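You operate a simulated robot arm through the tools that you are given. There is no shell and no other tool. Be economical: measure what you need, move in short steps, check, and stop when the job is done.

Carry out the task below with a simulated two-armed robot. There is one attempt and no reset: what you move stays moved.

TASK
On the open end of the bench with the blue door, fold the grey cloth in half, so that its two long edges meet.

It is judged by the outcome, as a careful person would: the job done as asked, and still so three seconds after it is handed in. It fails if anything else is knocked over, pushed out of place, dropped, spilled or broken. Flat cloth is picked up by pressing the open fingertips on it (5 to 10 N) and closing them slowly along it; thin cloth reads only 2 to 8 mm in the jaws.

THE ROBOT
Two 7-joint arms with two-finger parallel grippers on one trunk, on a base that drives. Base frame: it is fixed to the floor where the robot stands at the start and does not move with it; the origin is under the middle of the robot, x ahead of it, y to its left, z up; the surface under the hand at the start is at about z = 900. Lengths are in mm, angles in rad, forces in N, time in s.
The left shoulder is at the start at [70, 163, 1195], the right one opposite. With the tool pointing down near the work surface each hand reaches from about 400 to 880 mm from the robot's upright axis, wherever it stands, measured 20 degrees to its own side. Places, roughly: open end of the bench with the blue door [600, -100, 900]. Payload 3.43 kg a hand.
The TCP of each hand is the grasp point between the finger pads, 34 mm short of the fingertips. In the tool frame z runs along the fingers and y along their closing line. Largest opening 128 mm; finger width 24, thickness 12; the body of the gripper, 48 by 130 mm, starts 96 mm behind the TCP.
Orientation is that of the tool frame in the base frame, as a unit quaternion [w, x, y, z]. With the fingers straight down and closing along the base's y, the tool's x points along the base's -x, its y along +y and its z along -z.

THE INTERFACE
- The arms move only by the tool step_arm. It takes "left_series", "right_series" or both (then of equal length, played together; a hand with none holds still); each is a list that holds one entry, the list of rows, each a list of 7 numbers: the shift along the tool's x, y, z in units of 20 mm (1.0 is 20 mm), then the turn, a rotation vector about the tool's x, y, z in units of 4 degrees (1.0 is 4 degrees), then the finger opening in mm, from 0 to 128. In form: [[[x, y, z, wx, wy, wz, gripper], ...]]. A call has 1 to 12 rows; each row shifts and turns the commanded pose from where the row before left it, along the tool's axes as they then stand. A call with a number of a shift or a turn outside -1 to 1 is refused whole. Each row takes 0.2 s and may step no farther than 50 mm and 0.15 rad from the row before; otherwise, or with a gripper value out of range, the whole call is refused. A pose out of reach is approached as far as the arm can. The call stops where the force on the tool passes 40 N (or 10 N more than at its start, if that is more) or the arm is blocked; 0.2 s more then pass. Each finger travels about 153 mm/s and halts on what it meets, pressing with about 32 N; the grip force reading is that of the motor and also rises with nothing between the fingers. The clock runs only during rows and for 0.2 s after the last one: add rows that do not move to give the fingers time. It gives the time, the measured TCP pose, the force on the tool (base axes), the opening and the grip force at its end, in the units of the frame above (readings bear some noise), with the torque about the TCP (base axes, N m) and any sound that the robot's microphone picked up, and new pictures: "show" is both (left out), scene, wrist or none (wrist: the cameras of the hands that moved).
- Cameras (640 x 400 px; columns grow to the right, rows downward): "scene" is now at [127.9, -15.7, 1403.3]; the picture's right is [-0.17, -0.99, 0.00], its down [-0.74, 0.12, -0.67] and it looks along [0.66, -0.11, -0.75] (base axes); focal length 291 px, centre (320, 200). "left" rides on the left gripper at [76, 11, -160] in its tool frame; the picture's right is [-0.15, 0.99, 0.00], its down [-0.88, -0.13, -0.46] and it looks along [-0.45, -0.07, 0.89] (tool axes); focal length 234 px, centre (320, 200). "right" rides on the right gripper at [76, -11, -160] in its tool frame; the picture's right is [0.15, 0.99, 0.00], its down [-0.88, 0.13, -0.46] and it looks along [-0.45, 0.07, 0.89] (tool axes); focal length 234 px, centre (320, 200). There is no depth. A picture from a camera that has moved, and an enlarged one, comes with that camera's place and axes in the base frame and with its lens.
- raise_lower(by): slides the trunk up (or, below 0, down) by that many mm; the arms and the scene camera ride with it, the base frame stays. It gives what a move gives, with no picture.
- drive_base(legs): drives the robot by 1 to 6 legs, each [ahead, left, turn to the left] in mm, mm and rad, along the robot's own axes; the way and the turn of a leg run together, so that a leg with both is an arc; at most 1500 mm and 3.142 rad a leg. The arms and the cameras ride along, it lands a little off, and it stops where it bumps. It gives what a move gives, and a new picture of the scene camera.
- head_to(pan, tilt): turns the head with the scene camera to pan (to the left, within 1.501 rad either way) and tilt (down, from -0.506 to 1.204), counted from straight ahead of the robot. It gives what a move gives, and a new picture of the scene camera.
- enlarge(camera, box): a new picture of the part [left, top, right, bottom] of that camera's present view, enlarged. The clock stands still meanwhile.
- job_done(): hands the job in; it is judged then, once.

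Go step by step. Nothing tells you exact positions but the pictures and the camera data: compare them with the known pose of the tool, close in by small moves and look again before you grip or let go. The budget is 120 turns and 260 pictures, counting those below and the enlarged ones. Unless the task says otherwise, let go and move clear before handing in, and close with one line.

The tools are called after "Request:" as name(argument=value, ...) on one line, values as JSON. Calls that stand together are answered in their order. step_arm: Moves the arms, as the interface text tells. Its arguments: {"type":"object","properties":{"left_series":{"type":"array","items":{"type":"array","items":{"type":"array","items":{"type":"number"}}}},"right_series":{"type":"array","items":{"type":"array","items":{"type":"array","items":{"type":"number"}}}},"show":{"type":"string","enum":["both","scene","wrist","none"]}},"required":[]} The other tools are called the same way: raise_lower (by) slides the trunk up or down; drive_base (legs) drives the base; head_to (pan, tilt) turns the head that bears the scene camera; enlarge (camera, box) takes an enlarged picture of a part of a camera's view; job_done () hands the job in.

At the start:

```text
time_s: 0.0
left_tool_pos: [692.6, 226.9, 1059.6]
left_orientation: [0.0, -0.001, 1.0, 0.001]
left_wrist_force: [0.0, 0.8, -0.1]
left_torque: [0.02, 0.0, -0.02]
left_gripper_width: 127.9
left_grip_force: 0.0
right_tool_pos: [609.0, -336.1, 1057.7]
right_orientation: [0.0, 0.001, 1.0, 0.0]
right_wrist_force: [-1.1, -0.4, -0.9]
right_torque: [-0.03, -0.01, -0.03]
right_gripper_width: 128.1
right_grip_force: 0.0
trunk travel left (down, up): [-675.0, 265.0]
robot x, y, heading: [0.7, -1.7, 0.001]
head pan, tilt: [-0.168, 0.843]
```

scene: 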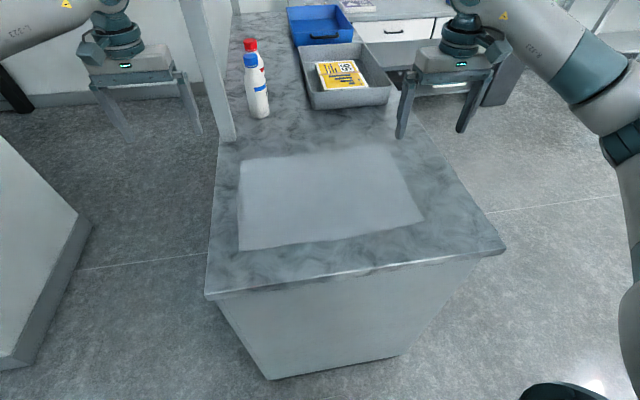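
right: 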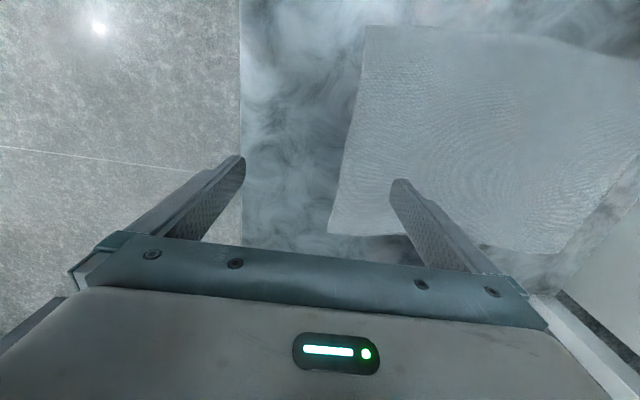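
left: 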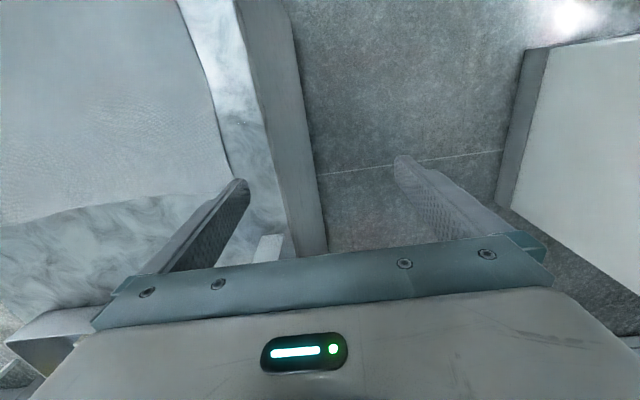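

The grey cloth lies roughly at x 468–744, y −305…95, so its long edges run along y. I plan to pinch the near long edge at both corners with the fingers closing along x, then carry it over to the far edge. First I'll zoom in to place the corners better.

Request:
enlarge(camera="scene", box=[200, 110, 456, 270])

Request:
step_arm(left_series=[[[0, 0, 0, 0, 0, -1, 128], [0, 0, 0, 0, 0, -1, 128], [0, 0, 0, 0, 0, -1, 128], [0, 0, 0, 0, 0, -1, 128], [0, 0, 0, 0, 0, -1, 128], [0, 0, 0, 0, 0, -1, 128], [0, 0, 0, 0, 0, -1, 128], [0, 0, 0, 0, 0, -1, 128], [0, 0, 0, 0, 0, -1, 128], [0, 0, 0, 0, 0, -1, 128], [0, 0, 0, 0, 0, -1, 128], [0, 0, 0, 0, 0, -0.25, 128]]], right_series=[[[0, 0, 0, 0, 0, 1, 128], [0, 0, 0, 0, 0, 1, 128], [0, 0, 0, 0, 0, 1, 128], [0, 0, 0, 0, 0, 1, 128], [0, 0, 0, 0, 0, 1, 128], [0, 0, 0, 0, 0, 1, 128], [0, 0, 0, 0, 0, 1, 128], [0, 0, 0, 0, 0, 1, 128], [0, 0, 0, 0, 0, 1, 128], [0, 0, 0, 0, 0, 1, 128], [0, 0, 0, 0, 0, 1, 128], [0, 0, 0, 0, 0, 0.25, 128]]], show="scene")

```text
2.50 times, centred on (328, 190) of scene
camera zoom: at [127.9, -15.7, 1403.3], right [-0.17, -0.99, 0.0], down [-0.74, 0.12, -0.67], along [0.66, -0.11, -0.75], focal length 728 px, centre (300, 225)
```

zoom: 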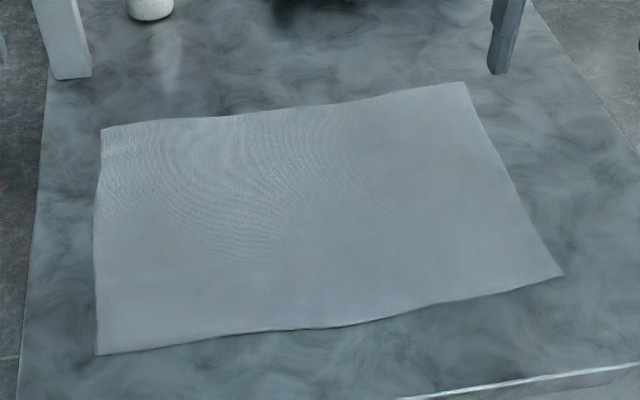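

```text
time_s: 2.6
left_tool_pos: [692.7, 225.9, 1059.1]
left_orientation: [-0.001, -0.384, 0.923, 0.0]
left_wrist_force: [-0.6, 0.6, 0.2]
left_torque: [-0.01, 0.03, -0.01]
left_gripper_width: 128.2
left_grip_force: 0.1
right_tool_pos: [609.7, -334.4, 1057.3]
right_orientation: [0.0, 0.384, 0.923, 0.0]
right_wrist_force: [0.6, 0.6, 0.2]
right_torque: [-0.01, 0.03, -0.01]
right_gripper_width: 128.2
right_grip_force: 0.1
trunk travel left (down, up): [-675.0, 265.0]
robot x, y, heading: [-2.4, 0.9, 0.002]
head pan, tilt: [-0.168, 0.843]
camera scene: at [127.9, -15.7, 1403.3], right [-0.17, -0.99, 0.0], down [-0.74, 0.12, -0.67], along [0.66, -0.11, -0.75], focal length 291 px, centre (320, 200)
```

scene: 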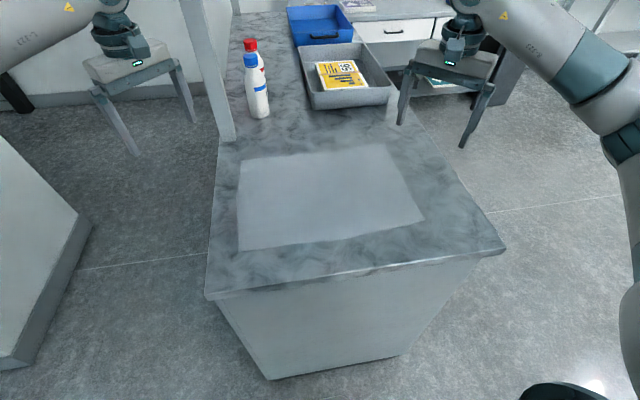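

The corner estimates are near-left (462, 93), near-right (474, −306), far-left (740, 93) and far-right (750, −306). I'll finish the rotation, then move above the near corners.

Request:
step_arm(left_series=[[[0, 0, 0, 0, 0, -1, 128], [0, 0, 0, 0, 0, -1, 128], [0, 0, 0, 0, 0, -1, 128], [0, 0, 0, 0, 0, -1, 128], [0, 0, 0, 0, 0, -1, 128], [0, 0, 0, 0, 0, -1, 128], [0, 0, 0, 0, 0, -1, 128], [0, 0, 0, 0, 0, -1, 128], [0, 0, 0, 0, 0, -1, 128], [0, 0, 0, 0, 0, -1, 128], [0, 0, 0, 0, 0, -1, 128], [0, 0, 0, 0, 0, -0.2, 128]]], right_series=[[[0, 0, 0, 0, 0, 1, 128], [0, 0, 0, 0, 0, 1, 128], [0, 0, 0, 0, 0, 1, 128], [0, 0, 0, 0, 0, 1, 128], [0, 0, 0, 0, 0, 1, 128], [0, 0, 0, 0, 0, 1, 128], [0, 0, 0, 0, 0, 1, 128], [0, 0, 0, 0, 0, 1, 128], [0, 0, 0, 0, 0, 1, 128], [0, 0, 0, 0, 0, 1, 128], [0, 0, 0, 0, 0, 1, 128], [0, 0, 0, 0, 0, 0.2, 128]]], show="none")

Request:
step_arm(left_series=[[[0.625, 0.85, 0, 0, 0, 0, 110], [0.625, 0.85, 0, 0, 0, 0, 100], [0.625, 0.85, 0, 0, 0, 0, 90], [0.625, 0.85, 0, 0, 0, 0, 80], [0.625, 0.85, 0, 0, 0, 0, 70], [0.625, 0.85, 0, 0, 0, 0, 60], [0.625, 0.85, 0, 0, 0, 0, 50], [0.625, 0.85, 0, 0, 0, 0, 40], [0.625, 0.85, 0, 0, 0, 0, 40], [0.625, 0.85, 0, 0, 0, 0, 40], [0.625, 0.85, 0, 0, 0, 0, 40], [0.625, 0.85, 0, 0, 0, 0, 40]]], right_series=[[[0.19, -0.45, 0, 0, 0, 0, 110], [0.19, -0.45, 0, 0, 0, 0, 100], [0.19, -0.45, 0, 0, 0, 0, 90], [0.19, -0.45, 0, 0, 0, 0, 80], [0.19, -0.45, 0, 0, 0, 0, 70], [0.19, -0.45, 0, 0, 0, 0, 60], [0.19, -0.45, 0, 0, 0, 0, 50], [0.19, -0.45, 0, 0, 0, 0, 40], [0.19, -0.45, 0, 0, 0, 0, 40], [0.19, -0.45, 0, 0, 0, 0, 40], [0.19, -0.45, 0, 0, 0, 0, 40], [0.19, -0.45, 0, 0, 0, 0, 40]]])

```text
time_s: 5.2
left_tool_pos: [693.3, 227.4, 1058.5]
left_orientation: [0.0, -0.707, 0.708, 0.0]
left_wrist_force: [-0.1, 0.4, -1.0]
left_torque: [0.0, 0.01, -0.02]
left_gripper_width: 127.8
left_grip_force: 0.0
right_tool_pos: [609.1, -334.8, 1055.7]
right_orientation: [0.0, 0.707, 0.707, 0.0]
right_wrist_force: [-0.6, 0.4, -0.5]
right_torque: [0.0, -0.02, -0.03]
right_gripper_width: 128.0
right_grip_force: 0.1
trunk travel left (down, up): [-675.0, 265.0]
robot x, y, heading: [1.7, -3.1, -0.001]
head pan, tilt: [-0.168, 0.843]
```

```text
time_s: 7.8
left_tool_pos: [487.7, 76.0, 1058.6]
left_orientation: [0.0, -0.707, 0.708, 0.0]
left_wrist_force: [-0.2, 0.3, 0.9]
left_torque: [0.0, -0.01, 0.0]
left_gripper_width: 40.0
left_grip_force: 0.1
right_tool_pos: [500.0, -290.3, 1057.4]
right_orientation: [0.0, 0.706, 0.708, 0.0]
right_wrist_force: [-0.9, -0.1, -0.5]
right_torque: [0.04, -0.04, 0.0]
right_gripper_width: 40.2
right_grip_force: 0.0
trunk travel left (down, up): [-675.0, 265.0]
robot x, y, heading: [-2.7, -1.9, -0.006]
head pan, tilt: [-0.168, 0.843]
camera scene: at [127.4, -16.4, 1403.3], right [-0.17, -0.99, 0.0], down [-0.74, 0.12, -0.67], along [0.66, -0.11, -0.75], focal length 291 px, centre (320, 200)
camera right: at [488.2, -213.4, 1215.6], right [0.99, 0.15, 0.0], down [0.13, -0.88, 0.46], along [0.07, -0.45, -0.89], focal length 234 px, centre (320, 200)
camera left: at [476.6, 0.2, 1218.7], right [-0.99, 0.15, 0.0], down [0.13, 0.88, 0.46], along [0.07, 0.45, -0.89], focal length 234 px, centre (320, 200)
```

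scene: 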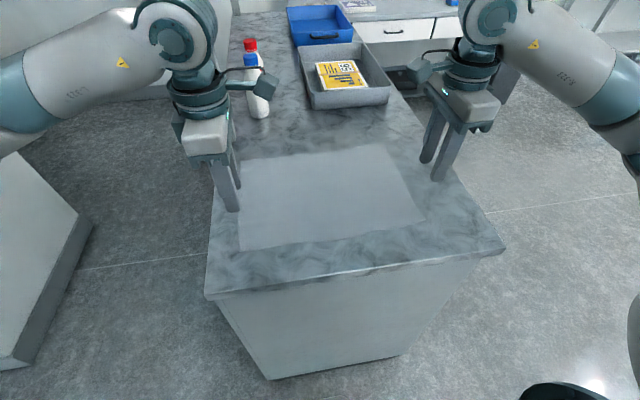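
right: 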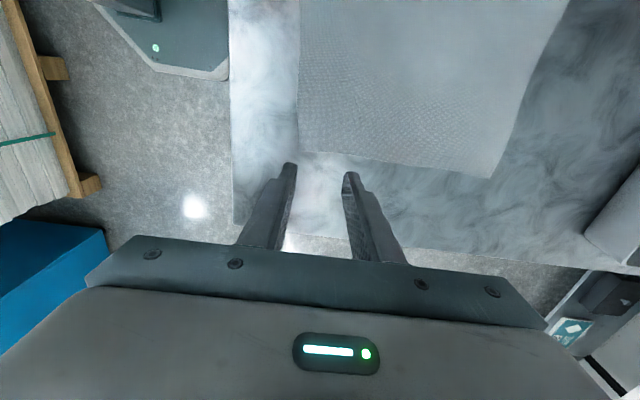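
left: 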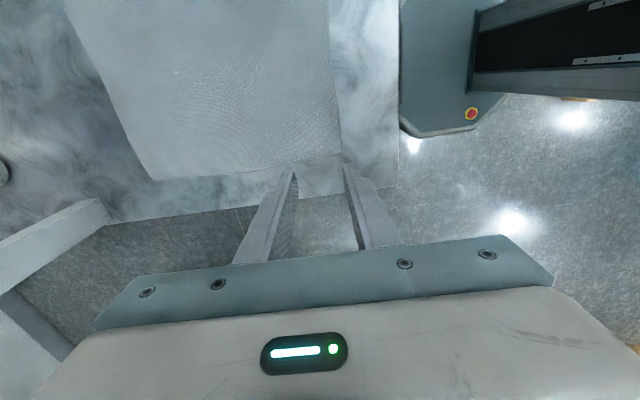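

The wrist cameras confirm the corners: near-left (461, 96), near-right (475, −301), far-left (736, 93) and far-right (757, −300). Now I'll go down to about 10 mm above the cloth.

Request:
step_arm(left_series=[[[0, 0, 0.95, 0, 0, 0, 40], [0, 0, 0.95, 0, 0, 0, 40], [0, 0, 0.95, 0, 0, 0, 40], [0, 0, 0.95, 0, 0, 0, 40], [0, 0, 0.95, 0, 0, 0, 40], [0, 0, 0.9, 0, 0, 0, 40]]], right_series=[[[0, 0, 0.95, 0, 0, 0, 40], [0, 0, 0.95, 0, 0, 0, 40], [0, 0, 0.95, 0, 0, 0, 40], [0, 0, 0.95, 0, 0, 0, 40], [0, 0, 0.95, 0, 0, 0, 40], [0, 0, 0.9, 0, 0, 0, 40]]])

```text
time_s: 9.2
left_tool_pos: [487.8, 77.6, 945.3]
left_orientation: [0.0, -0.706, 0.708, 0.0]
left_wrist_force: [-0.4, 0.6, 0.5]
left_torque: [0.0, -0.03, 0.01]
left_gripper_width: 39.8
left_grip_force: 0.2
right_tool_pos: [501.7, -289.5, 944.4]
right_orientation: [0.0, 0.706, 0.709, -0.002]
right_wrist_force: [0.0, 0.3, 0.4]
right_torque: [-0.02, 0.0, -0.03]
right_gripper_width: 40.1
right_grip_force: 0.1
trunk travel left (down, up): [-675.0, 265.0]
robot x, y, heading: [-0.2, 1.3, -0.001]
head pan, tilt: [-0.168, 0.843]
camera scene: at [128.2, -15.8, 1403.3], right [-0.17, -0.99, 0.0], down [-0.74, 0.12, -0.67], along [0.66, -0.11, -0.75], focal length 291 px, centre (320, 200)
camera right: at [489.3, -212.8, 1102.3], right [0.99, 0.15, 0.0], down [0.13, -0.88, 0.46], along [0.07, -0.45, -0.89], focal length 234 px, centre (320, 200)
camera left: at [477.9, 1.2, 1105.6], right [-0.99, 0.15, 0.0], down [0.13, 0.88, 0.46], along [0.07, 0.45, -0.89], focal length 234 px, centre (320, 200)
```

scene: 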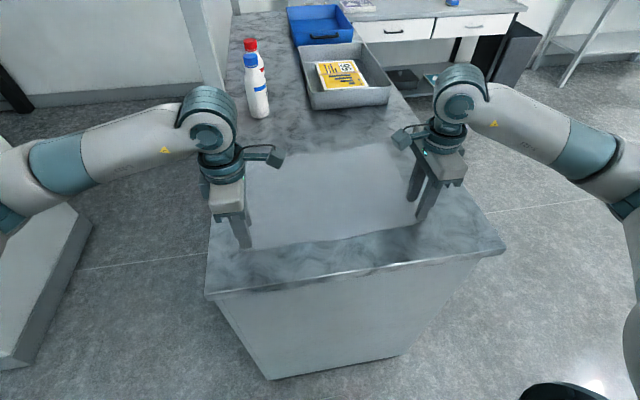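
right: 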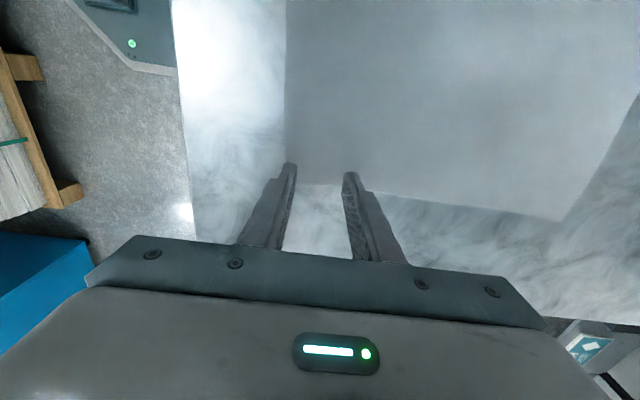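
left: 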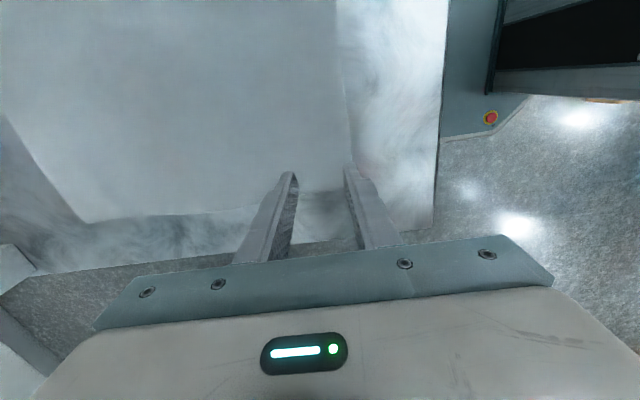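

Both fingertip pairs sit just inside the near edge, with the outer finger on the edge itself. I'll lower them gently until they touch.

Request:
step_arm(left_series=[[[0, 0, 0.1, 0, 0, 0, 40], [0, 0, 0.1, 0, 0, 0, 40], [0, 0, 0.1, 0, 0, 0, 40], [0, 0, 0.1, 0, 0, 0, 40], [0, 0, 0.08, 0, 0, 0, 40]]], right_series=[[[0, 0, 0.1, 0, 0, 0, 40], [0, 0, 0.1, 0, 0, 0, 40], [0, 0, 0.1, 0, 0, 0, 40], [0, 0, 0.1, 0, 0, 0, 40], [0, 0, 0.08, 0, 0, 0, 40]]], show="none")

```text
time_s: 10.4
left_tool_pos: [488.3, 76.8, 937.5]
left_orientation: [0.0, -0.707, 0.708, 0.0]
left_wrist_force: [0.5, 0.6, -0.6]
left_torque: [0.04, -0.01, 0.04]
left_gripper_width: 39.8
left_grip_force: 0.0
right_tool_pos: [502.3, -290.5, 935.3]
right_orientation: [0.001, 0.705, 0.709, 0.001]
right_wrist_force: [1.2, 0.0, 9.8]
right_torque: [0.01, 0.09, 0.05]
right_gripper_width: 39.9
right_grip_force: 0.0
trunk travel left (down, up): [-675.0, 265.0]
robot x, y, heading: [-0.7, -1.0, -0.005]
head pan, tilt: [-0.168, 0.843]
```

The right hand is in contact at about 10 N. The left needs a little more.

Request:
step_arm(left_series=[[[0, 0, 0.05, 0, 0, 0, 40], [0, 0, 0.05, 0, 0, 0, 40]]], show="none")

```text
time_s: 11.0
left_tool_pos: [487.3, 77.5, 935.3]
left_orientation: [0.0, -0.707, 0.708, 0.0]
left_wrist_force: [-0.3, 0.0, 4.4]
left_torque: [0.02, 0.04, -0.02]
left_gripper_width: 39.9
left_grip_force: 0.0
right_tool_pos: [501.1, -290.2, 936.3]
right_orientation: [0.001, 0.706, 0.709, 0.0]
right_wrist_force: [2.1, -1.3, 13.5]
right_torque: [-0.04, 0.09, 0.0]
right_gripper_width: 39.5
right_grip_force: 0.0
trunk travel left (down, up): [-675.0, 265.0]
robot x, y, heading: [0.4, -1.8, 0.003]
head pan, tilt: [-0.168, 0.843]
```

Request:
step_arm(left_series=[[[0, 0, 0.03, 0, 0, 0, 40], [0, 0, 0, 0, 0, 0, 40]]], right_series=[[[0, 0, -0.03, 0, 0, 0, 40], [0, 0, 0, 0, 0, 0, 40]]], show="none")

```text
time_s: 11.6
left_tool_pos: [487.8, 76.5, 935.0]
left_orientation: [0.001, -0.706, 0.708, 0.0]
left_wrist_force: [0.9, 0.9, 17.1]
left_torque: [0.07, 0.15, -0.05]
left_gripper_width: 39.8
left_grip_force: 0.0
right_tool_pos: [499.6, -289.8, 935.5]
right_orientation: [0.0, 0.706, 0.709, -0.001]
right_wrist_force: [1.0, 0.0, 6.6]
right_torque: [0.01, -0.04, -0.01]
right_gripper_width: 39.8
right_grip_force: 0.1
trunk travel left (down, up): [-675.0, 265.0]
robot x, y, heading: [3.0, -3.4, 0.001]
head pan, tilt: [-0.168, 0.843]
```

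The left is now at 17 N and the right at 7 N. I'll ease the left up and close both slowly.

Request:
step_arm(left_series=[[[0, 0, -0.02, 0, 0, 0, 40], [0, 0, 0, 0, 0, 0, 37], [0, 0, 0, 0, 0, 0, 34], [0, 0, 0, 0, 0, 0, 31], [0, 0, 0, 0, 0, 0, 28], [0, 0, 0, 0, 0, 0, 25]]], right_series=[[[0, 0, 0, 0, 0, 0, 40], [0, 0, 0, 0, 0, 0, 37], [0, 0, 0, 0, 0, 0, 34], [0, 0, 0, 0, 0, 0, 31], [0, 0, 0, 0, 0, 0, 28], [0, 0, 0, 0, 0, 0, 25]]], show="wrist")

```text
time_s: 13.0
left_tool_pos: [487.6, 77.1, 935.1]
left_orientation: [0.001, -0.706, 0.708, -0.001]
left_wrist_force: [1.0, 0.0, 19.1]
left_torque: [0.08, 0.09, 0.0]
left_gripper_width: 23.4
left_grip_force: 0.1
right_tool_pos: [498.7, -291.4, 935.7]
right_orientation: [0.0, 0.706, 0.708, 0.001]
right_wrist_force: [-1.1, -0.1, 3.7]
right_torque: [0.01, 0.01, 0.01]
right_gripper_width: 25.1
right_grip_force: 0.1
trunk travel left (down, up): [-675.0, 265.0]
robot x, y, heading: [1.6, 0.0, -0.0]
head pan, tilt: [-0.168, 0.843]
camera right: at [487.2, -213.5, 1094.5], right [0.99, 0.15, 0.0], down [0.13, -0.88, 0.46], along [0.07, -0.45, -0.89], focal length 234 px, centre (320, 200)
camera left: at [476.0, 1.0, 1095.4], right [-0.99, 0.15, 0.0], down [0.13, 0.88, 0.46], along [0.07, 0.45, -0.89], focal length 234 px, centre (320, 200)
```

right: 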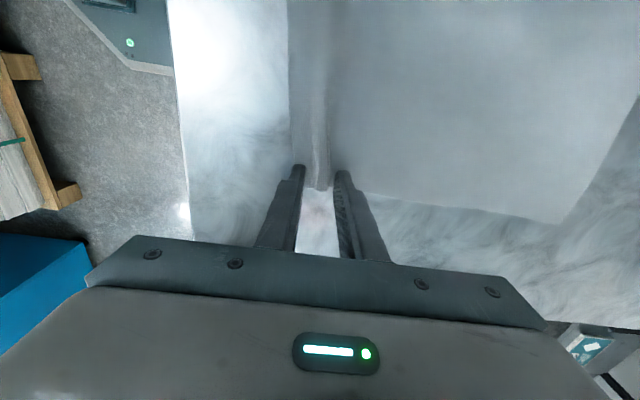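
left: 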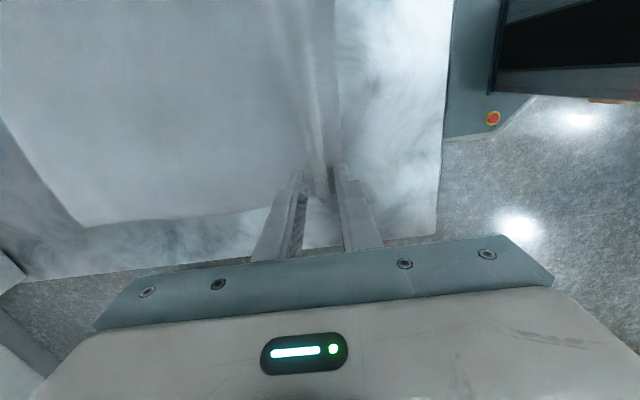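

A ridge is rising between the fingers on both sides. I'll ease the left up and press the right slightly, then keep closing.

Request:
step_arm(left_series=[[[0, 0, -0.03, 0, 0, 0, 22], [0, 0, 0, 0, 0, 0, 19], [0, 0, 0, 0, 0, 0, 16], [0, 0, 0, 0, 0, 0, 13], [0, 0, 0, 0, 0, 0, 10], [0, 0, 0, 0, 0, 0, 7], [0, 0, 0, 0, 0, 0, 4], [0, 0, 0, 0, 0, 0, 1], [0, 0, 0, 0, 0, 0, 0], [0, 0, 0, 0, 0, 0, 0]]], right_series=[[[0, 0, 0.02, 0, 0, 0, 22], [0, 0, 0, 0, 0, 0, 19], [0, 0, 0, 0, 0, 0, 16], [0, 0, 0, 0, 0, 0, 13], [0, 0, 0, 0, 0, 0, 10], [0, 0, 0, 0, 0, 0, 7], [0, 0, 0, 0, 0, 0, 4], [0, 0, 0, 0, 0, 0, 1], [0, 0, 0, 0, 0, 0, 0], [0, 0, 0, 0, 0, 0, 0]]], show="wrist")

```text
time_s: 15.2
left_tool_pos: [486.5, 78.8, 936.3]
left_orientation: [-0.001, 0.707, -0.707, 0.001]
left_wrist_force: [-1.5, -1.5, 7.9]
left_torque: [-0.03, -0.03, 0.0]
left_gripper_width: 6.1
left_grip_force: 32.4
right_tool_pos: [500.3, -290.1, 936.0]
right_orientation: [0.001, 0.706, 0.708, 0.001]
right_wrist_force: [-0.6, 1.7, 10.2]
right_torque: [0.04, 0.06, 0.02]
right_gripper_width: 1.9
right_grip_force: 31.7
trunk travel left (down, up): [-675.0, 265.0]
robot x, y, heading: [-0.4, 1.6, -0.005]
head pan, tilt: [-0.168, 0.843]
camera right: at [487.3, -212.8, 1094.3], right [0.99, 0.15, 0.0], down [0.13, -0.88, 0.46], along [0.07, -0.45, -0.89], focal length 234 px, centre (320, 200)
camera left: at [476.1, 1.5, 1095.5], right [-0.99, 0.15, 0.0], down [0.13, 0.88, 0.46], along [0.07, 0.45, -0.89], focal length 234 px, centre (320, 200)
```

right: 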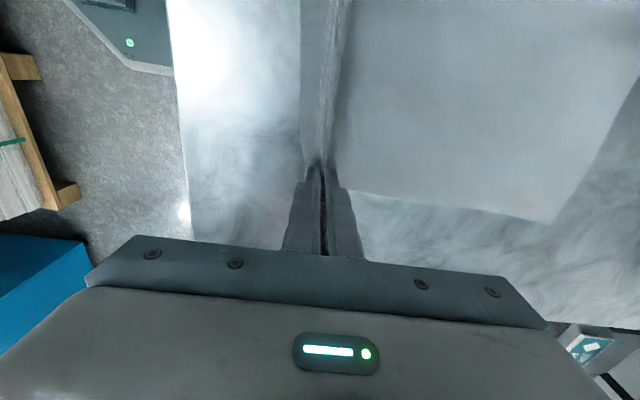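
left: 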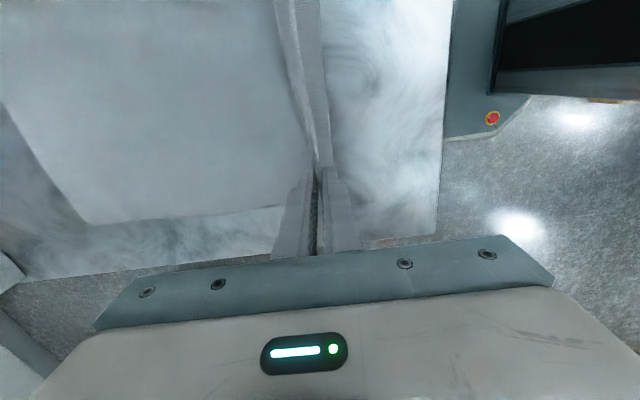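

Both hands read cloth, 6.1 mm on the left and 1.9 mm on the right. A small lift will show whether they hold.

Request:
step_arm(left_series=[[[0, 0, -0.5, 0, 0, 0, 0], [0, 0, -0.5, 0, 0, 0, 0], [0, 0, -0.5, 0, 0, 0, 0], [0, 0, -0.5, 0, 0, 0, 0]]], right_series=[[[0, 0, -0.5, 0, 0, 0, 0], [0, 0, -0.5, 0, 0, 0, 0], [0, 0, -0.5, 0, 0, 0, 0], [0, 0, -0.5, 0, 0, 0, 0]]])

```text
time_s: 16.2
left_tool_pos: [488.2, 76.6, 975.2]
left_orientation: [0.0, -0.707, 0.707, 0.0]
left_wrist_force: [-0.3, -0.5, -0.2]
left_torque: [0.01, -0.01, 0.04]
left_gripper_width: 5.7
left_grip_force: 32.3
right_tool_pos: [499.6, -289.3, 975.4]
right_orientation: [0.0, 0.706, 0.708, 0.0]
right_wrist_force: [0.4, 0.9, -0.3]
right_torque: [0.02, 0.01, 0.02]
right_gripper_width: 2.4
right_grip_force: 31.9
trunk travel left (down, up): [-675.0, 265.0]
robot x, y, heading: [-2.6, -4.1, 0.003]
head pan, tilt: [-0.168, 0.843]
camera scene: at [127.4, -15.7, 1403.3], right [-0.17, -0.99, 0.0], down [-0.74, 0.12, -0.67], along [0.66, -0.11, -0.75], focal length 291 px, centre (320, 200)
camera right: at [488.4, -212.9, 1133.7], right [0.99, 0.15, 0.0], down [0.13, -0.88, 0.46], along [0.07, -0.45, -0.89], focal length 234 px, centre (320, 200)
camera left: at [477.6, 1.1, 1135.3], right [-0.99, 0.15, 0.0], down [0.13, 0.88, 0.46], along [0.07, 0.45, -0.89], focal length 234 px, centre (320, 200)
```

scene: 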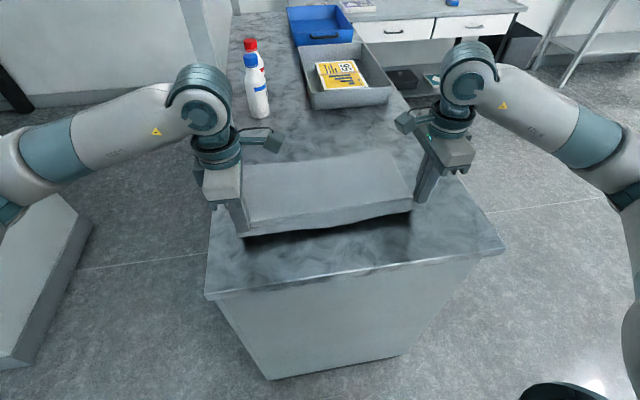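
right: 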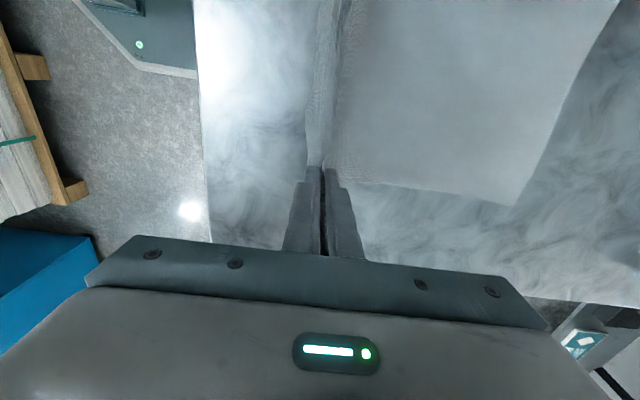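
left: 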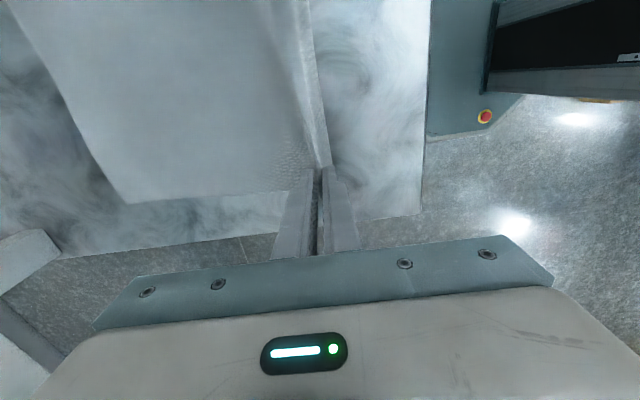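

Both corners are held and lifted. Next I want to see how much edge hangs below the jaws, since a deep flap would fold back as a hem.

Request:
enlarge(camera="scene", box=[190, 130, 350, 250])

Request:
enlarge(camera="scene", box=[320, 130, 480, 250])

Request:
enlarge(camera="left", box=[240, 90, 400, 190])

Request:
enlarge(camera="right", box=[240, 90, 400, 190])

```text
3.33 times, centred on (270, 190) of scene
camera zoom: at [127.4, -15.7, 1403.3], right [-0.17, -0.99, 0.0], down [-0.74, 0.12, -0.67], along [0.66, -0.11, -0.75], focal length 971 px, centre (487, 233)
```

zoom: 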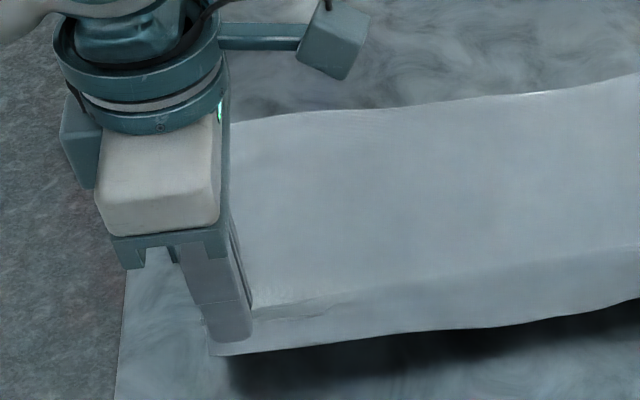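

```text
3.33 times, centred on (400, 190) of scene
camera zoom: at [127.4, -15.7, 1403.3], right [-0.17, -0.99, 0.0], down [-0.74, 0.12, -0.67], along [0.66, -0.11, -0.75], focal length 971 px, centre (53, 233)
```

zoom: 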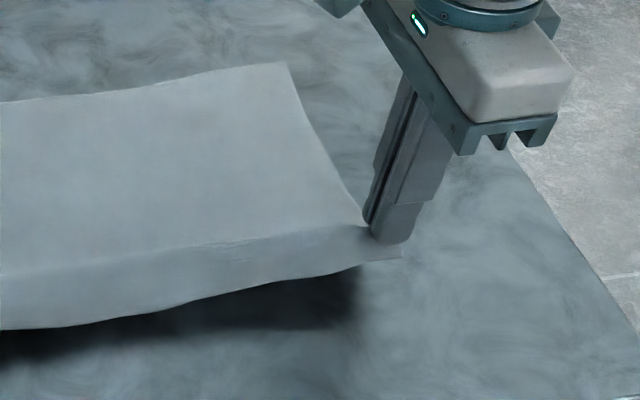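

```text
4.00 times, centred on (320, 140) of left
camera zoom: at [477.6, 1.1, 1135.3], right [-0.99, 0.15, 0.0], down [0.13, 0.88, 0.46], along [0.07, 0.45, -0.89], focal length 937 px, centre (320, 440)
```

zoom: 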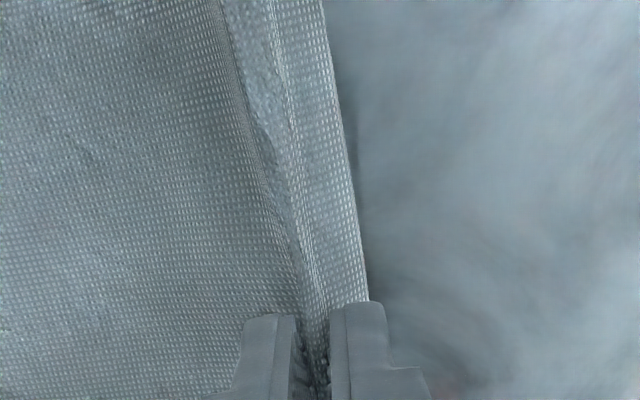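

```text
4.00 times, centred on (320, 140) of right
camera zoom: at [488.4, -212.9, 1133.7], right [0.99, 0.15, 0.0], down [0.13, -0.88, 0.46], along [0.07, -0.45, -0.89], focal length 937 px, centre (320, 440)
```

zoom: 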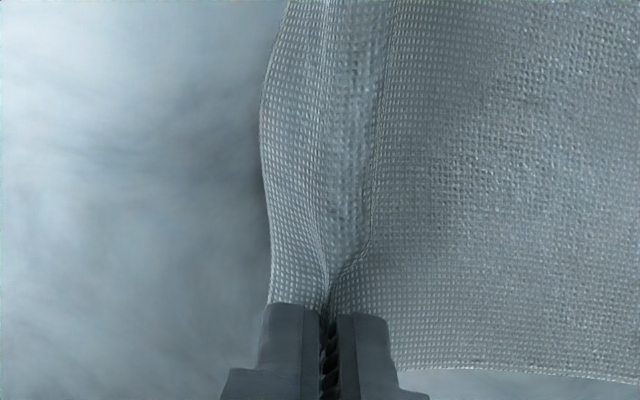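

The flap below the jaws is about 20 mm, and deeper in the middle. Carried over, it would fold back as a hem, so I'll set the edge down again. Then I'll regrip with the fingers closing along y, right at the edge.

Request:
step_arm(left_series=[[[0, 0.1, 0.6, 0, 0, 0, 0], [0, 0.2, 0.6, 0, 0, 0, 0], [0, 0.2, 0.5, 0, 0, 0, 0], [0, 0.1, 0.2, 0, 0, 0, 0], [0, 0, 0, 0, 0, 0, 8], [0, 0, 0, 0, 0, 0, 16], [0, 0, 0, 0, 0, 0, 24], [0, 0, 0, 0, 0, 0, 32], [0, 0, 0, 0, 0, 0, 40], [0, 0, 0, 0, 0, 0, 50], [0, 0, -0.5, 0, 0, 0, 50], [0, 0, -1, 0, 0, 0, 50]]], right_series=[[[0, -0.1, 0.6, 0, 0, 0, 0], [0, -0.2, 0.6, 0, 0, 0, 0], [0, -0.2, 0.5, 0, 0, 0, 0], [0, -0.1, 0.2, 0, 0, 0, 0], [0, 0, 0, 0, 0, 0, 8], [0, 0, 0, 0, 0, 0, 16], [0, 0, 0, 0, 0, 0, 24], [0, 0, 0, 0, 0, 0, 32], [0, 0, 0, 0, 0, 0, 40], [0, 0, 0, 0, 0, 0, 50], [0, 0, -0.5, 0, 0, 0, 50], [0, 0, -1, 0, 0, 0, 50]]])

```text
time_s: 18.8
left_tool_pos: [475.4, 75.5, 967.1]
left_orientation: [0.0, -0.706, 0.708, 0.0]
left_wrist_force: [0.1, 0.0, -1.0]
left_torque: [-0.03, -0.01, -0.06]
left_gripper_width: 50.0
left_grip_force: 0.0
right_tool_pos: [487.1, -290.0, 966.4]
right_orientation: [0.001, 0.706, 0.708, 0.0]
right_wrist_force: [-0.5, 0.7, 0.0]
right_torque: [-0.01, 0.0, 0.0]
right_gripper_width: 50.0
right_grip_force: 0.0
trunk travel left (down, up): [-675.0, 265.0]
robot x, y, heading: [1.6, -2.0, 0.001]
head pan, tilt: [-0.168, 0.843]
camera scene: at [127.3, -15.7, 1403.3], right [-0.17, -0.99, 0.0], down [-0.74, 0.12, -0.67], along [0.66, -0.11, -0.75], focal length 291 px, centre (320, 200)
camera right: at [476.4, -213.1, 1125.6], right [0.99, 0.15, 0.0], down [0.13, -0.88, 0.46], along [0.07, -0.45, -0.89], focal length 234 px, centre (320, 200)
camera left: at [464.4, 0.7, 1127.0], right [-0.99, 0.15, 0.0], down [0.13, 0.88, 0.46], along [0.07, 0.45, -0.89], focal length 234 px, centre (320, 200)
```

scene: 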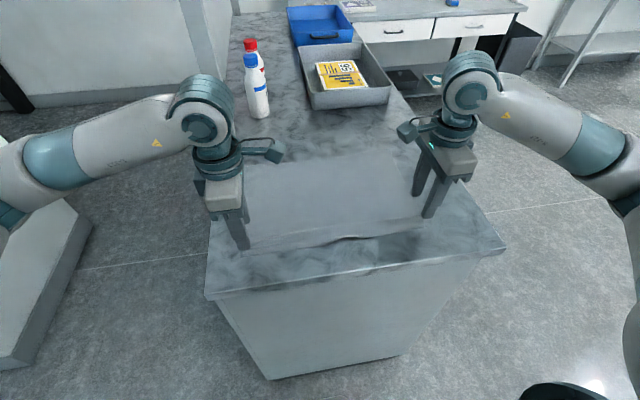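
right: 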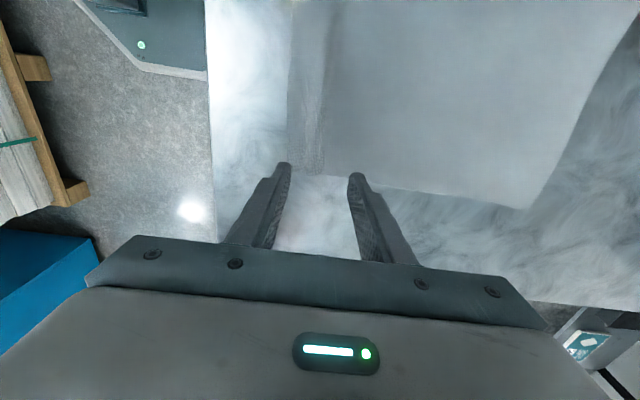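
left: 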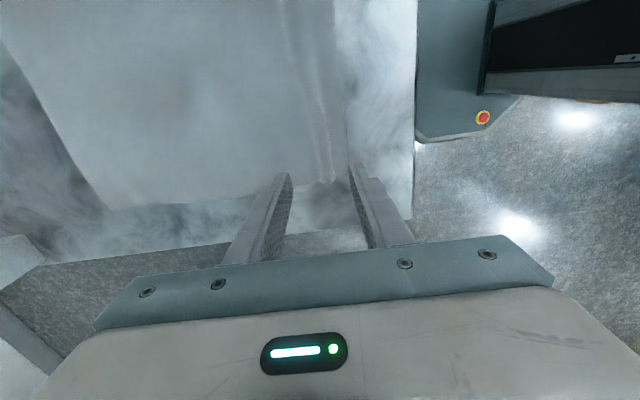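

The edge went down cleanly and lies nearly flat. I'll turn both hands back so they close along y.

Request:
step_arm(left_series=[[[0, 0, -1, 0, 0, 1, 50], [0, 0, -1, 0, 0, 1, 50], [0, 0, 0, 0, 0, 1, 50], [0, 0, 0, 0, 0, 1, 50], [0, 0, 0, 0, 0, 1, 50], [0, 0, 0, 0, 0, 1, 50], [0, 0, 0, 0, 0, 1, 50], [0, 0, 0, 0, 0, 1, 50], [0, 0, 0, 0, 0, 1, 50], [0, 0, 0, 0, 0, 1, 50], [0, 0, 0, 0, 0, 1, 50], [0, 0, 0, 0, 0, 0.25, 50]]], right_series=[[[0, 0, -1, 0, 0, -1, 50], [0, 0, -1, 0, 0, -1, 50], [0, 0, 0, 0, 0, -1, 50], [0, 0, 0, 0, 0, -1, 50], [0, 0, 0, 0, 0, -1, 50], [0, 0, 0, 0, 0, -1, 50], [0, 0, 0, 0, 0, -1, 50], [0, 0, 0, 0, 0, -1, 50], [0, 0, 0, 0, 0, -1, 50], [0, 0, 0, 0, 0, -1, 50], [0, 0, 0, 0, 0, -1, 50], [0, 0, 0, 0, 0, -0.25, 50]]], show="none")

Request:
step_arm(left_series=[[[0, 0, 0, 0, 0, 1, 36], [0, 0, 0, 0, 0, 1, 36], [0, 0, 0, 0, 0, 1, 36], [0, 0, 0, 0, 0, 1, 36], [0, 0, 0, 0, 0, 1, 36], [0, 0, 0, 0, 0, 1, 36], [0, 0, 0, 0, 0, 1, 36], [0, 0, 0, 0, 0, 1, 36], [0, 0, 0, 0, 0, 1, 36], [0, 0, 0, 0, 0, 1, 36], [0, 0, 0, 0, 0, 1, 36], [0, 0, 0, 0, 0, 0.2, 36]]], right_series=[[[0, 0, 0, 0, 0, -1, 36], [0, 0, 0, 0, 0, -1, 36], [0, 0, 0, 0, 0, -1, 36], [0, 0, 0, 0, 0, -1, 36], [0, 0, 0, 0, 0, -1, 36], [0, 0, 0, 0, 0, -1, 36], [0, 0, 0, 0, 0, -1, 36], [0, 0, 0, 0, 0, -1, 36], [0, 0, 0, 0, 0, -1, 36], [0, 0, 0, 0, 0, -1, 36], [0, 0, 0, 0, 0, -1, 36], [0, 0, 0, 0, 0, -0.2, 36]]])

```text
time_s: 21.4
left_tool_pos: [475.8, 75.4, 1006.7]
left_orientation: [0.001, -0.381, 0.924, 0.0]
left_wrist_force: [0.8, 0.1, 0.3]
left_torque: [-0.02, 0.0, -0.03]
left_gripper_width: 49.9
left_grip_force: 0.1
right_tool_pos: [489.3, -290.2, 1006.4]
right_orientation: [0.0, 0.381, 0.925, 0.0]
right_wrist_force: [-0.5, -1.0, -0.5]
right_torque: [-0.02, 0.01, 0.0]
right_gripper_width: 50.1
right_grip_force: 0.0
trunk travel left (down, up): [-675.0, 265.0]
robot x, y, heading: [-1.6, 3.7, 0.004]
head pan, tilt: [-0.168, 0.843]
```

```text
time_s: 24.0
left_tool_pos: [476.3, 77.1, 1007.9]
left_orientation: [0.0, 0.0, 1.0, 0.0]
left_wrist_force: [0.1, -1.0, 0.4]
left_torque: [-0.05, 0.05, -0.02]
left_gripper_width: 36.2
left_grip_force: 0.0
right_tool_pos: [489.7, -290.3, 1005.8]
right_orientation: [0.0, -0.001, 1.0, 0.0]
right_wrist_force: [0.1, 0.1, 0.1]
right_torque: [0.01, -0.02, 0.0]
right_gripper_width: 36.3
right_grip_force: 0.0
trunk travel left (down, up): [-675.0, 265.0]
robot x, y, heading: [-2.4, -0.8, -0.003]
head pan, tilt: [-0.168, 0.843]
camera scene: at [127.8, -15.8, 1403.3], right [-0.17, -0.99, 0.0], down [-0.74, 0.12, -0.67], along [0.66, -0.11, -0.75], focal length 291 px, centre (320, 200)
camera right: at [412.5, -300.0, 1165.5], right [-0.15, 0.99, 0.0], down [0.88, 0.13, 0.46], along [0.45, 0.07, -0.89], focal length 234 px, centre (320, 200)
camera left: at [401.1, 88.1, 1166.7], right [0.15, 0.99, 0.0], down [0.88, -0.13, 0.46], along [0.45, -0.07, -0.89], focal length 234 px, centre (320, 200)
```

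scene: 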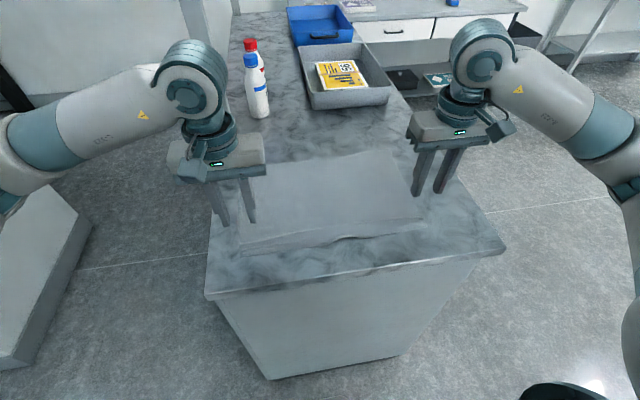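
right: 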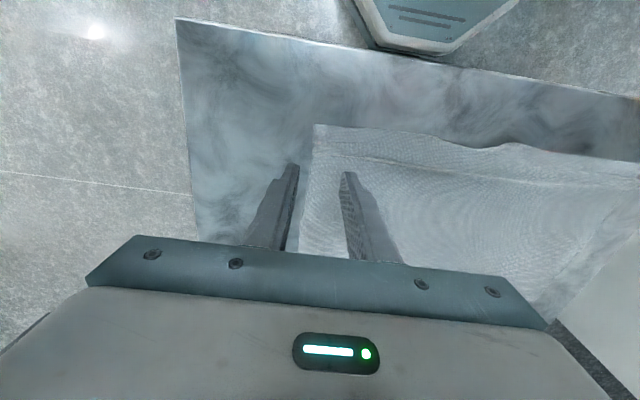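
left: 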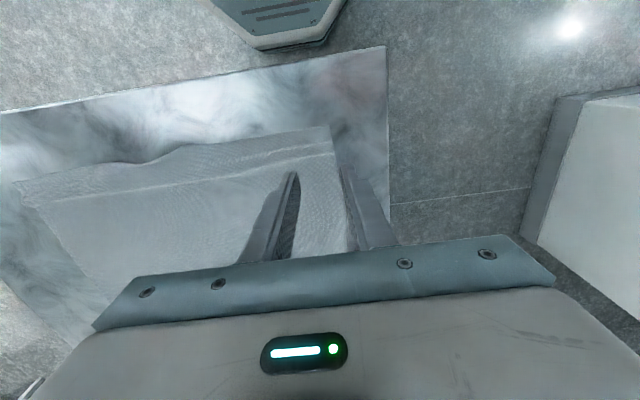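

The near corners are now at about (448, 92) and (457, −298). I'll line the jaws up so the pads overlap the edge by about 16 mm, and go down close.

Request:
step_arm(left_series=[[[0.4, -0.25, 0.5, 0, 0, 0, 36], [0.4, -0.25, 0.5, 0, 0, 0, 36], [0.35, -0.2, 0.5, 0, 0, 0, 36], [0, 0, 0.6, 0, 0, 0, 36], [0, 0, 0.6, 0, 0, 0, 36], [0, 0, 0.6, 0, 0, 0, 36]]], right_series=[[[0.5, 0.35, 0.5, 0, 0, 0, 36], [0.5, 0.35, 0.5, 0, 0, 0, 36], [0.5, 0.3, 0.5, 0, 0, 0, 36], [0, 0, 0.6, 0, 0, 0, 36], [0, 0, 0.6, 0, 0, 0, 36], [0, 0, 0.6, 0, 0, 0, 36]]])

```text
time_s: 25.4
left_tool_pos: [453.2, 62.8, 941.8]
left_orientation: [0.001, 0.0, 1.0, -0.001]
left_wrist_force: [-0.2, 0.0, -0.2]
left_torque: [-0.01, 0.01, 0.0]
left_gripper_width: 36.0
left_grip_force: 0.1
right_tool_pos: [459.4, -270.9, 941.8]
right_orientation: [0.0, 0.0, 1.0, 0.0]
right_wrist_force: [0.0, -0.2, 0.3]
right_torque: [0.02, -0.01, -0.02]
right_gripper_width: 36.1
right_grip_force: 0.1
trunk travel left (down, up): [-675.0, 265.0]
robot x, y, heading: [1.7, 0.9, -0.001]
head pan, tilt: [-0.168, 0.843]
camera scene: at [127.9, -15.8, 1403.3], right [-0.17, -0.99, 0.0], down [-0.74, 0.12, -0.67], along [0.66, -0.11, -0.75], focal length 291 px, centre (320, 200)
camera right: at [383.0, -279.7, 1099.2], right [-0.15, 0.99, 0.0], down [0.88, 0.13, 0.45], along [0.45, 0.07, -0.89], focal length 234 px, centre (320, 200)
camera left: at [378.2, 73.6, 1101.2], right [0.15, 0.99, 0.0], down [0.88, -0.13, 0.46], along [0.45, -0.07, -0.89], focal length 234 px, centre (320, 200)
```

scene: 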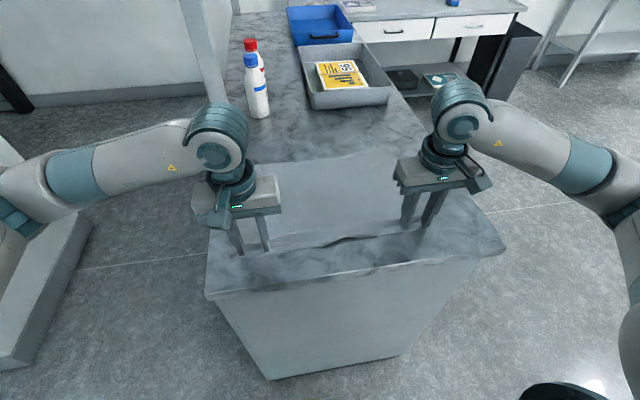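
right: 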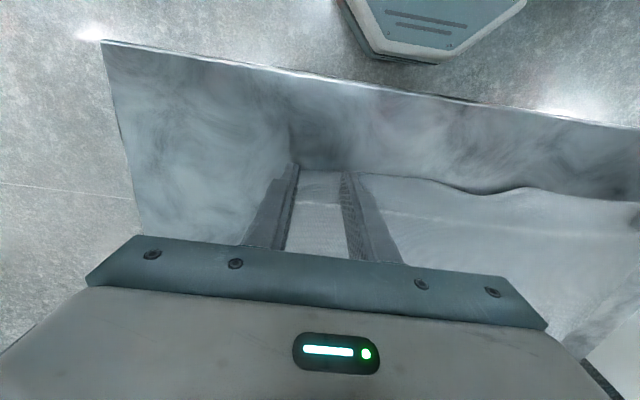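
left: 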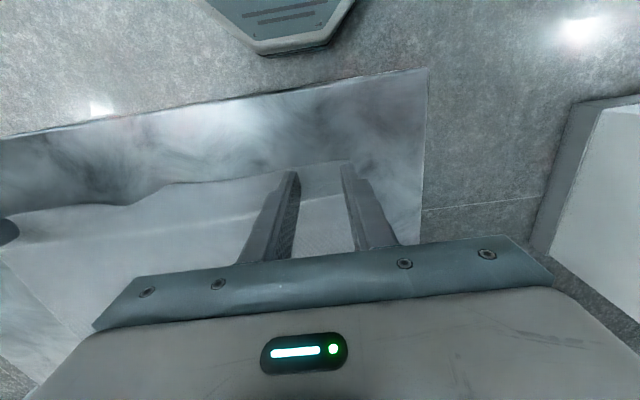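

Alignment looks right, with about 17–20 mm overlap. Now I'll press down gently.

Request:
step_arm(left_series=[[[0, 0, 0.1, 0, 0, 0, 36], [0, 0, 0.1, 0, 0, 0, 36], [0, 0, 0.1, 0, 0, 0, 36], [0, 0, 0, 0, 0, 0, 36]]], right_series=[[[0, 0, 0.1, 0, 0, 0, 36], [0, 0, 0.1, 0, 0, 0, 36], [0, 0, 0.06, 0, 0, 0, 36], [0, 0, 0, 0, 0, 0, 36]]], show="none")

```text
time_s: 26.4
left_tool_pos: [453.8, 63.7, 935.6]
left_orientation: [0.001, -0.001, 1.0, 0.0]
left_wrist_force: [-1.2, 1.1, 8.7]
left_torque: [0.07, 0.01, -0.04]
left_gripper_width: 36.2
left_grip_force: 0.1
right_tool_pos: [458.5, -269.6, 935.2]
right_orientation: [0.0, 0.0, 1.0, 0.0]
right_wrist_force: [0.5, 0.0, 0.6]
right_torque: [0.0, -0.03, 0.01]
right_gripper_width: 35.8
right_grip_force: 0.0
trunk travel left (down, up): [-675.0, 265.0]
robot x, y, heading: [0.3, -0.8, 0.003]
head pan, tilt: [-0.168, 0.843]
```

Request:
step_arm(right_series=[[[0, 0, 0.04, 0, 0, 0, 36], [0, 0, 0.02, 0, 0, 0, 36], [0, 0, 0, 0, 0, 0, 36]]], show="none")

```text
time_s: 27.2
left_tool_pos: [451.9, 62.7, 935.3]
left_orientation: [0.001, -0.001, 1.0, 0.0]
left_wrist_force: [1.1, -0.1, 5.5]
left_torque: [0.05, -0.01, 0.01]
left_gripper_width: 35.9
left_grip_force: 0.1
right_tool_pos: [458.6, -269.9, 935.8]
right_orientation: [0.001, 0.0, 1.0, 0.0]
right_wrist_force: [0.8, -2.0, 14.4]
right_torque: [0.01, -0.05, -0.01]
right_gripper_width: 36.1
right_grip_force: 0.1
trunk travel left (down, up): [-675.0, 265.0]
robot x, y, heading: [2.5, -5.9, 0.002]
head pan, tilt: [-0.168, 0.843]
```

Both hands are pressed on now, the left at 6–9 N and the right at 14 N. I'll ease the right a touch and close slowly.

Request:
step_arm(left_series=[[[0, 0, 0, 0, 0, 0, 34], [0, 0, 0, 0, 0, 0, 31], [0, 0, 0, 0, 0, 0, 28], [0, 0, 0, 0, 0, 0, 25], [0, 0, 0, 0, 0, 0, 22], [0, 0, 0, 0, 0, 0, 19], [0, 0, 0, 0, 0, 0, 16]]], right_series=[[[0, 0, -0.02, 0, 0, 0, 34], [0, 0, 0, 0, 0, 0, 31], [0, 0, 0, 0, 0, 0, 28], [0, 0, 0, 0, 0, 0, 25], [0, 0, 0, 0, 0, 0, 22], [0, 0, 0, 0, 0, 0, 19], [0, 0, 0, 0, 0, 0, 16]]], show="wrist")

```text
time_s: 28.8
left_tool_pos: [452.6, 62.5, 934.9]
left_orientation: [0.001, -0.002, 1.0, -0.001]
left_wrist_force: [0.6, -0.8, 6.6]
left_torque: [-0.03, 0.04, 0.03]
left_gripper_width: 15.8
left_grip_force: 0.1
right_tool_pos: [457.9, -268.5, 935.9]
right_orientation: [0.0, 0.0, 1.0, 0.0]
right_wrist_force: [-0.1, 1.8, 12.2]
right_torque: [0.03, -0.01, 0.02]
right_gripper_width: 15.8
right_grip_force: 0.0
trunk travel left (down, up): [-675.0, 265.0]
robot x, y, heading: [-2.1, 4.0, -0.001]
head pan, tilt: [-0.168, 0.843]
camera right: at [381.3, -279.6, 1094.2], right [-0.15, 0.99, 0.0], down [0.88, 0.13, 0.46], along [0.45, 0.07, -0.89], focal length 234 px, centre (320, 200)
camera left: at [376.8, 74.1, 1095.5], right [0.15, 0.99, 0.0], down [0.88, -0.13, 0.46], along [0.45, -0.07, -0.89], focal length 234 px, centre (320, 200)
```

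right: 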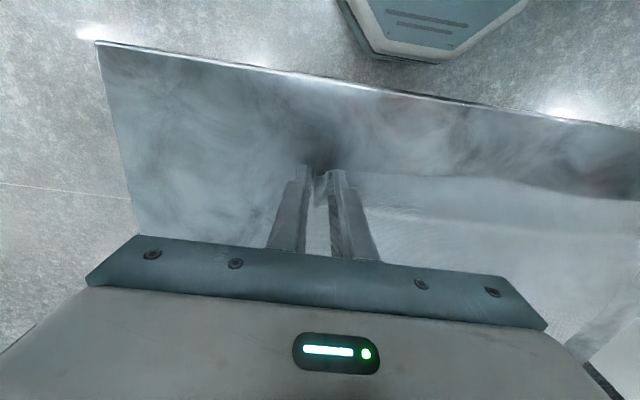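
left: 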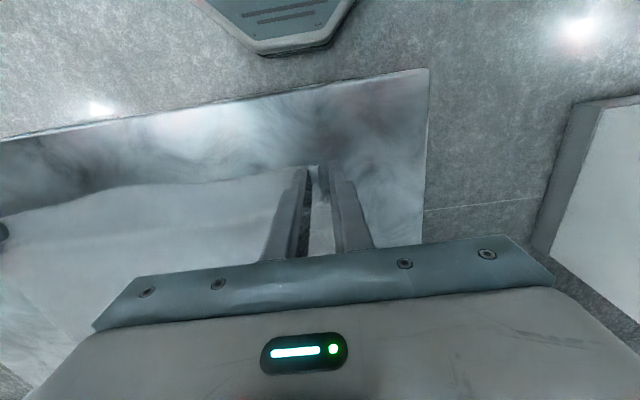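

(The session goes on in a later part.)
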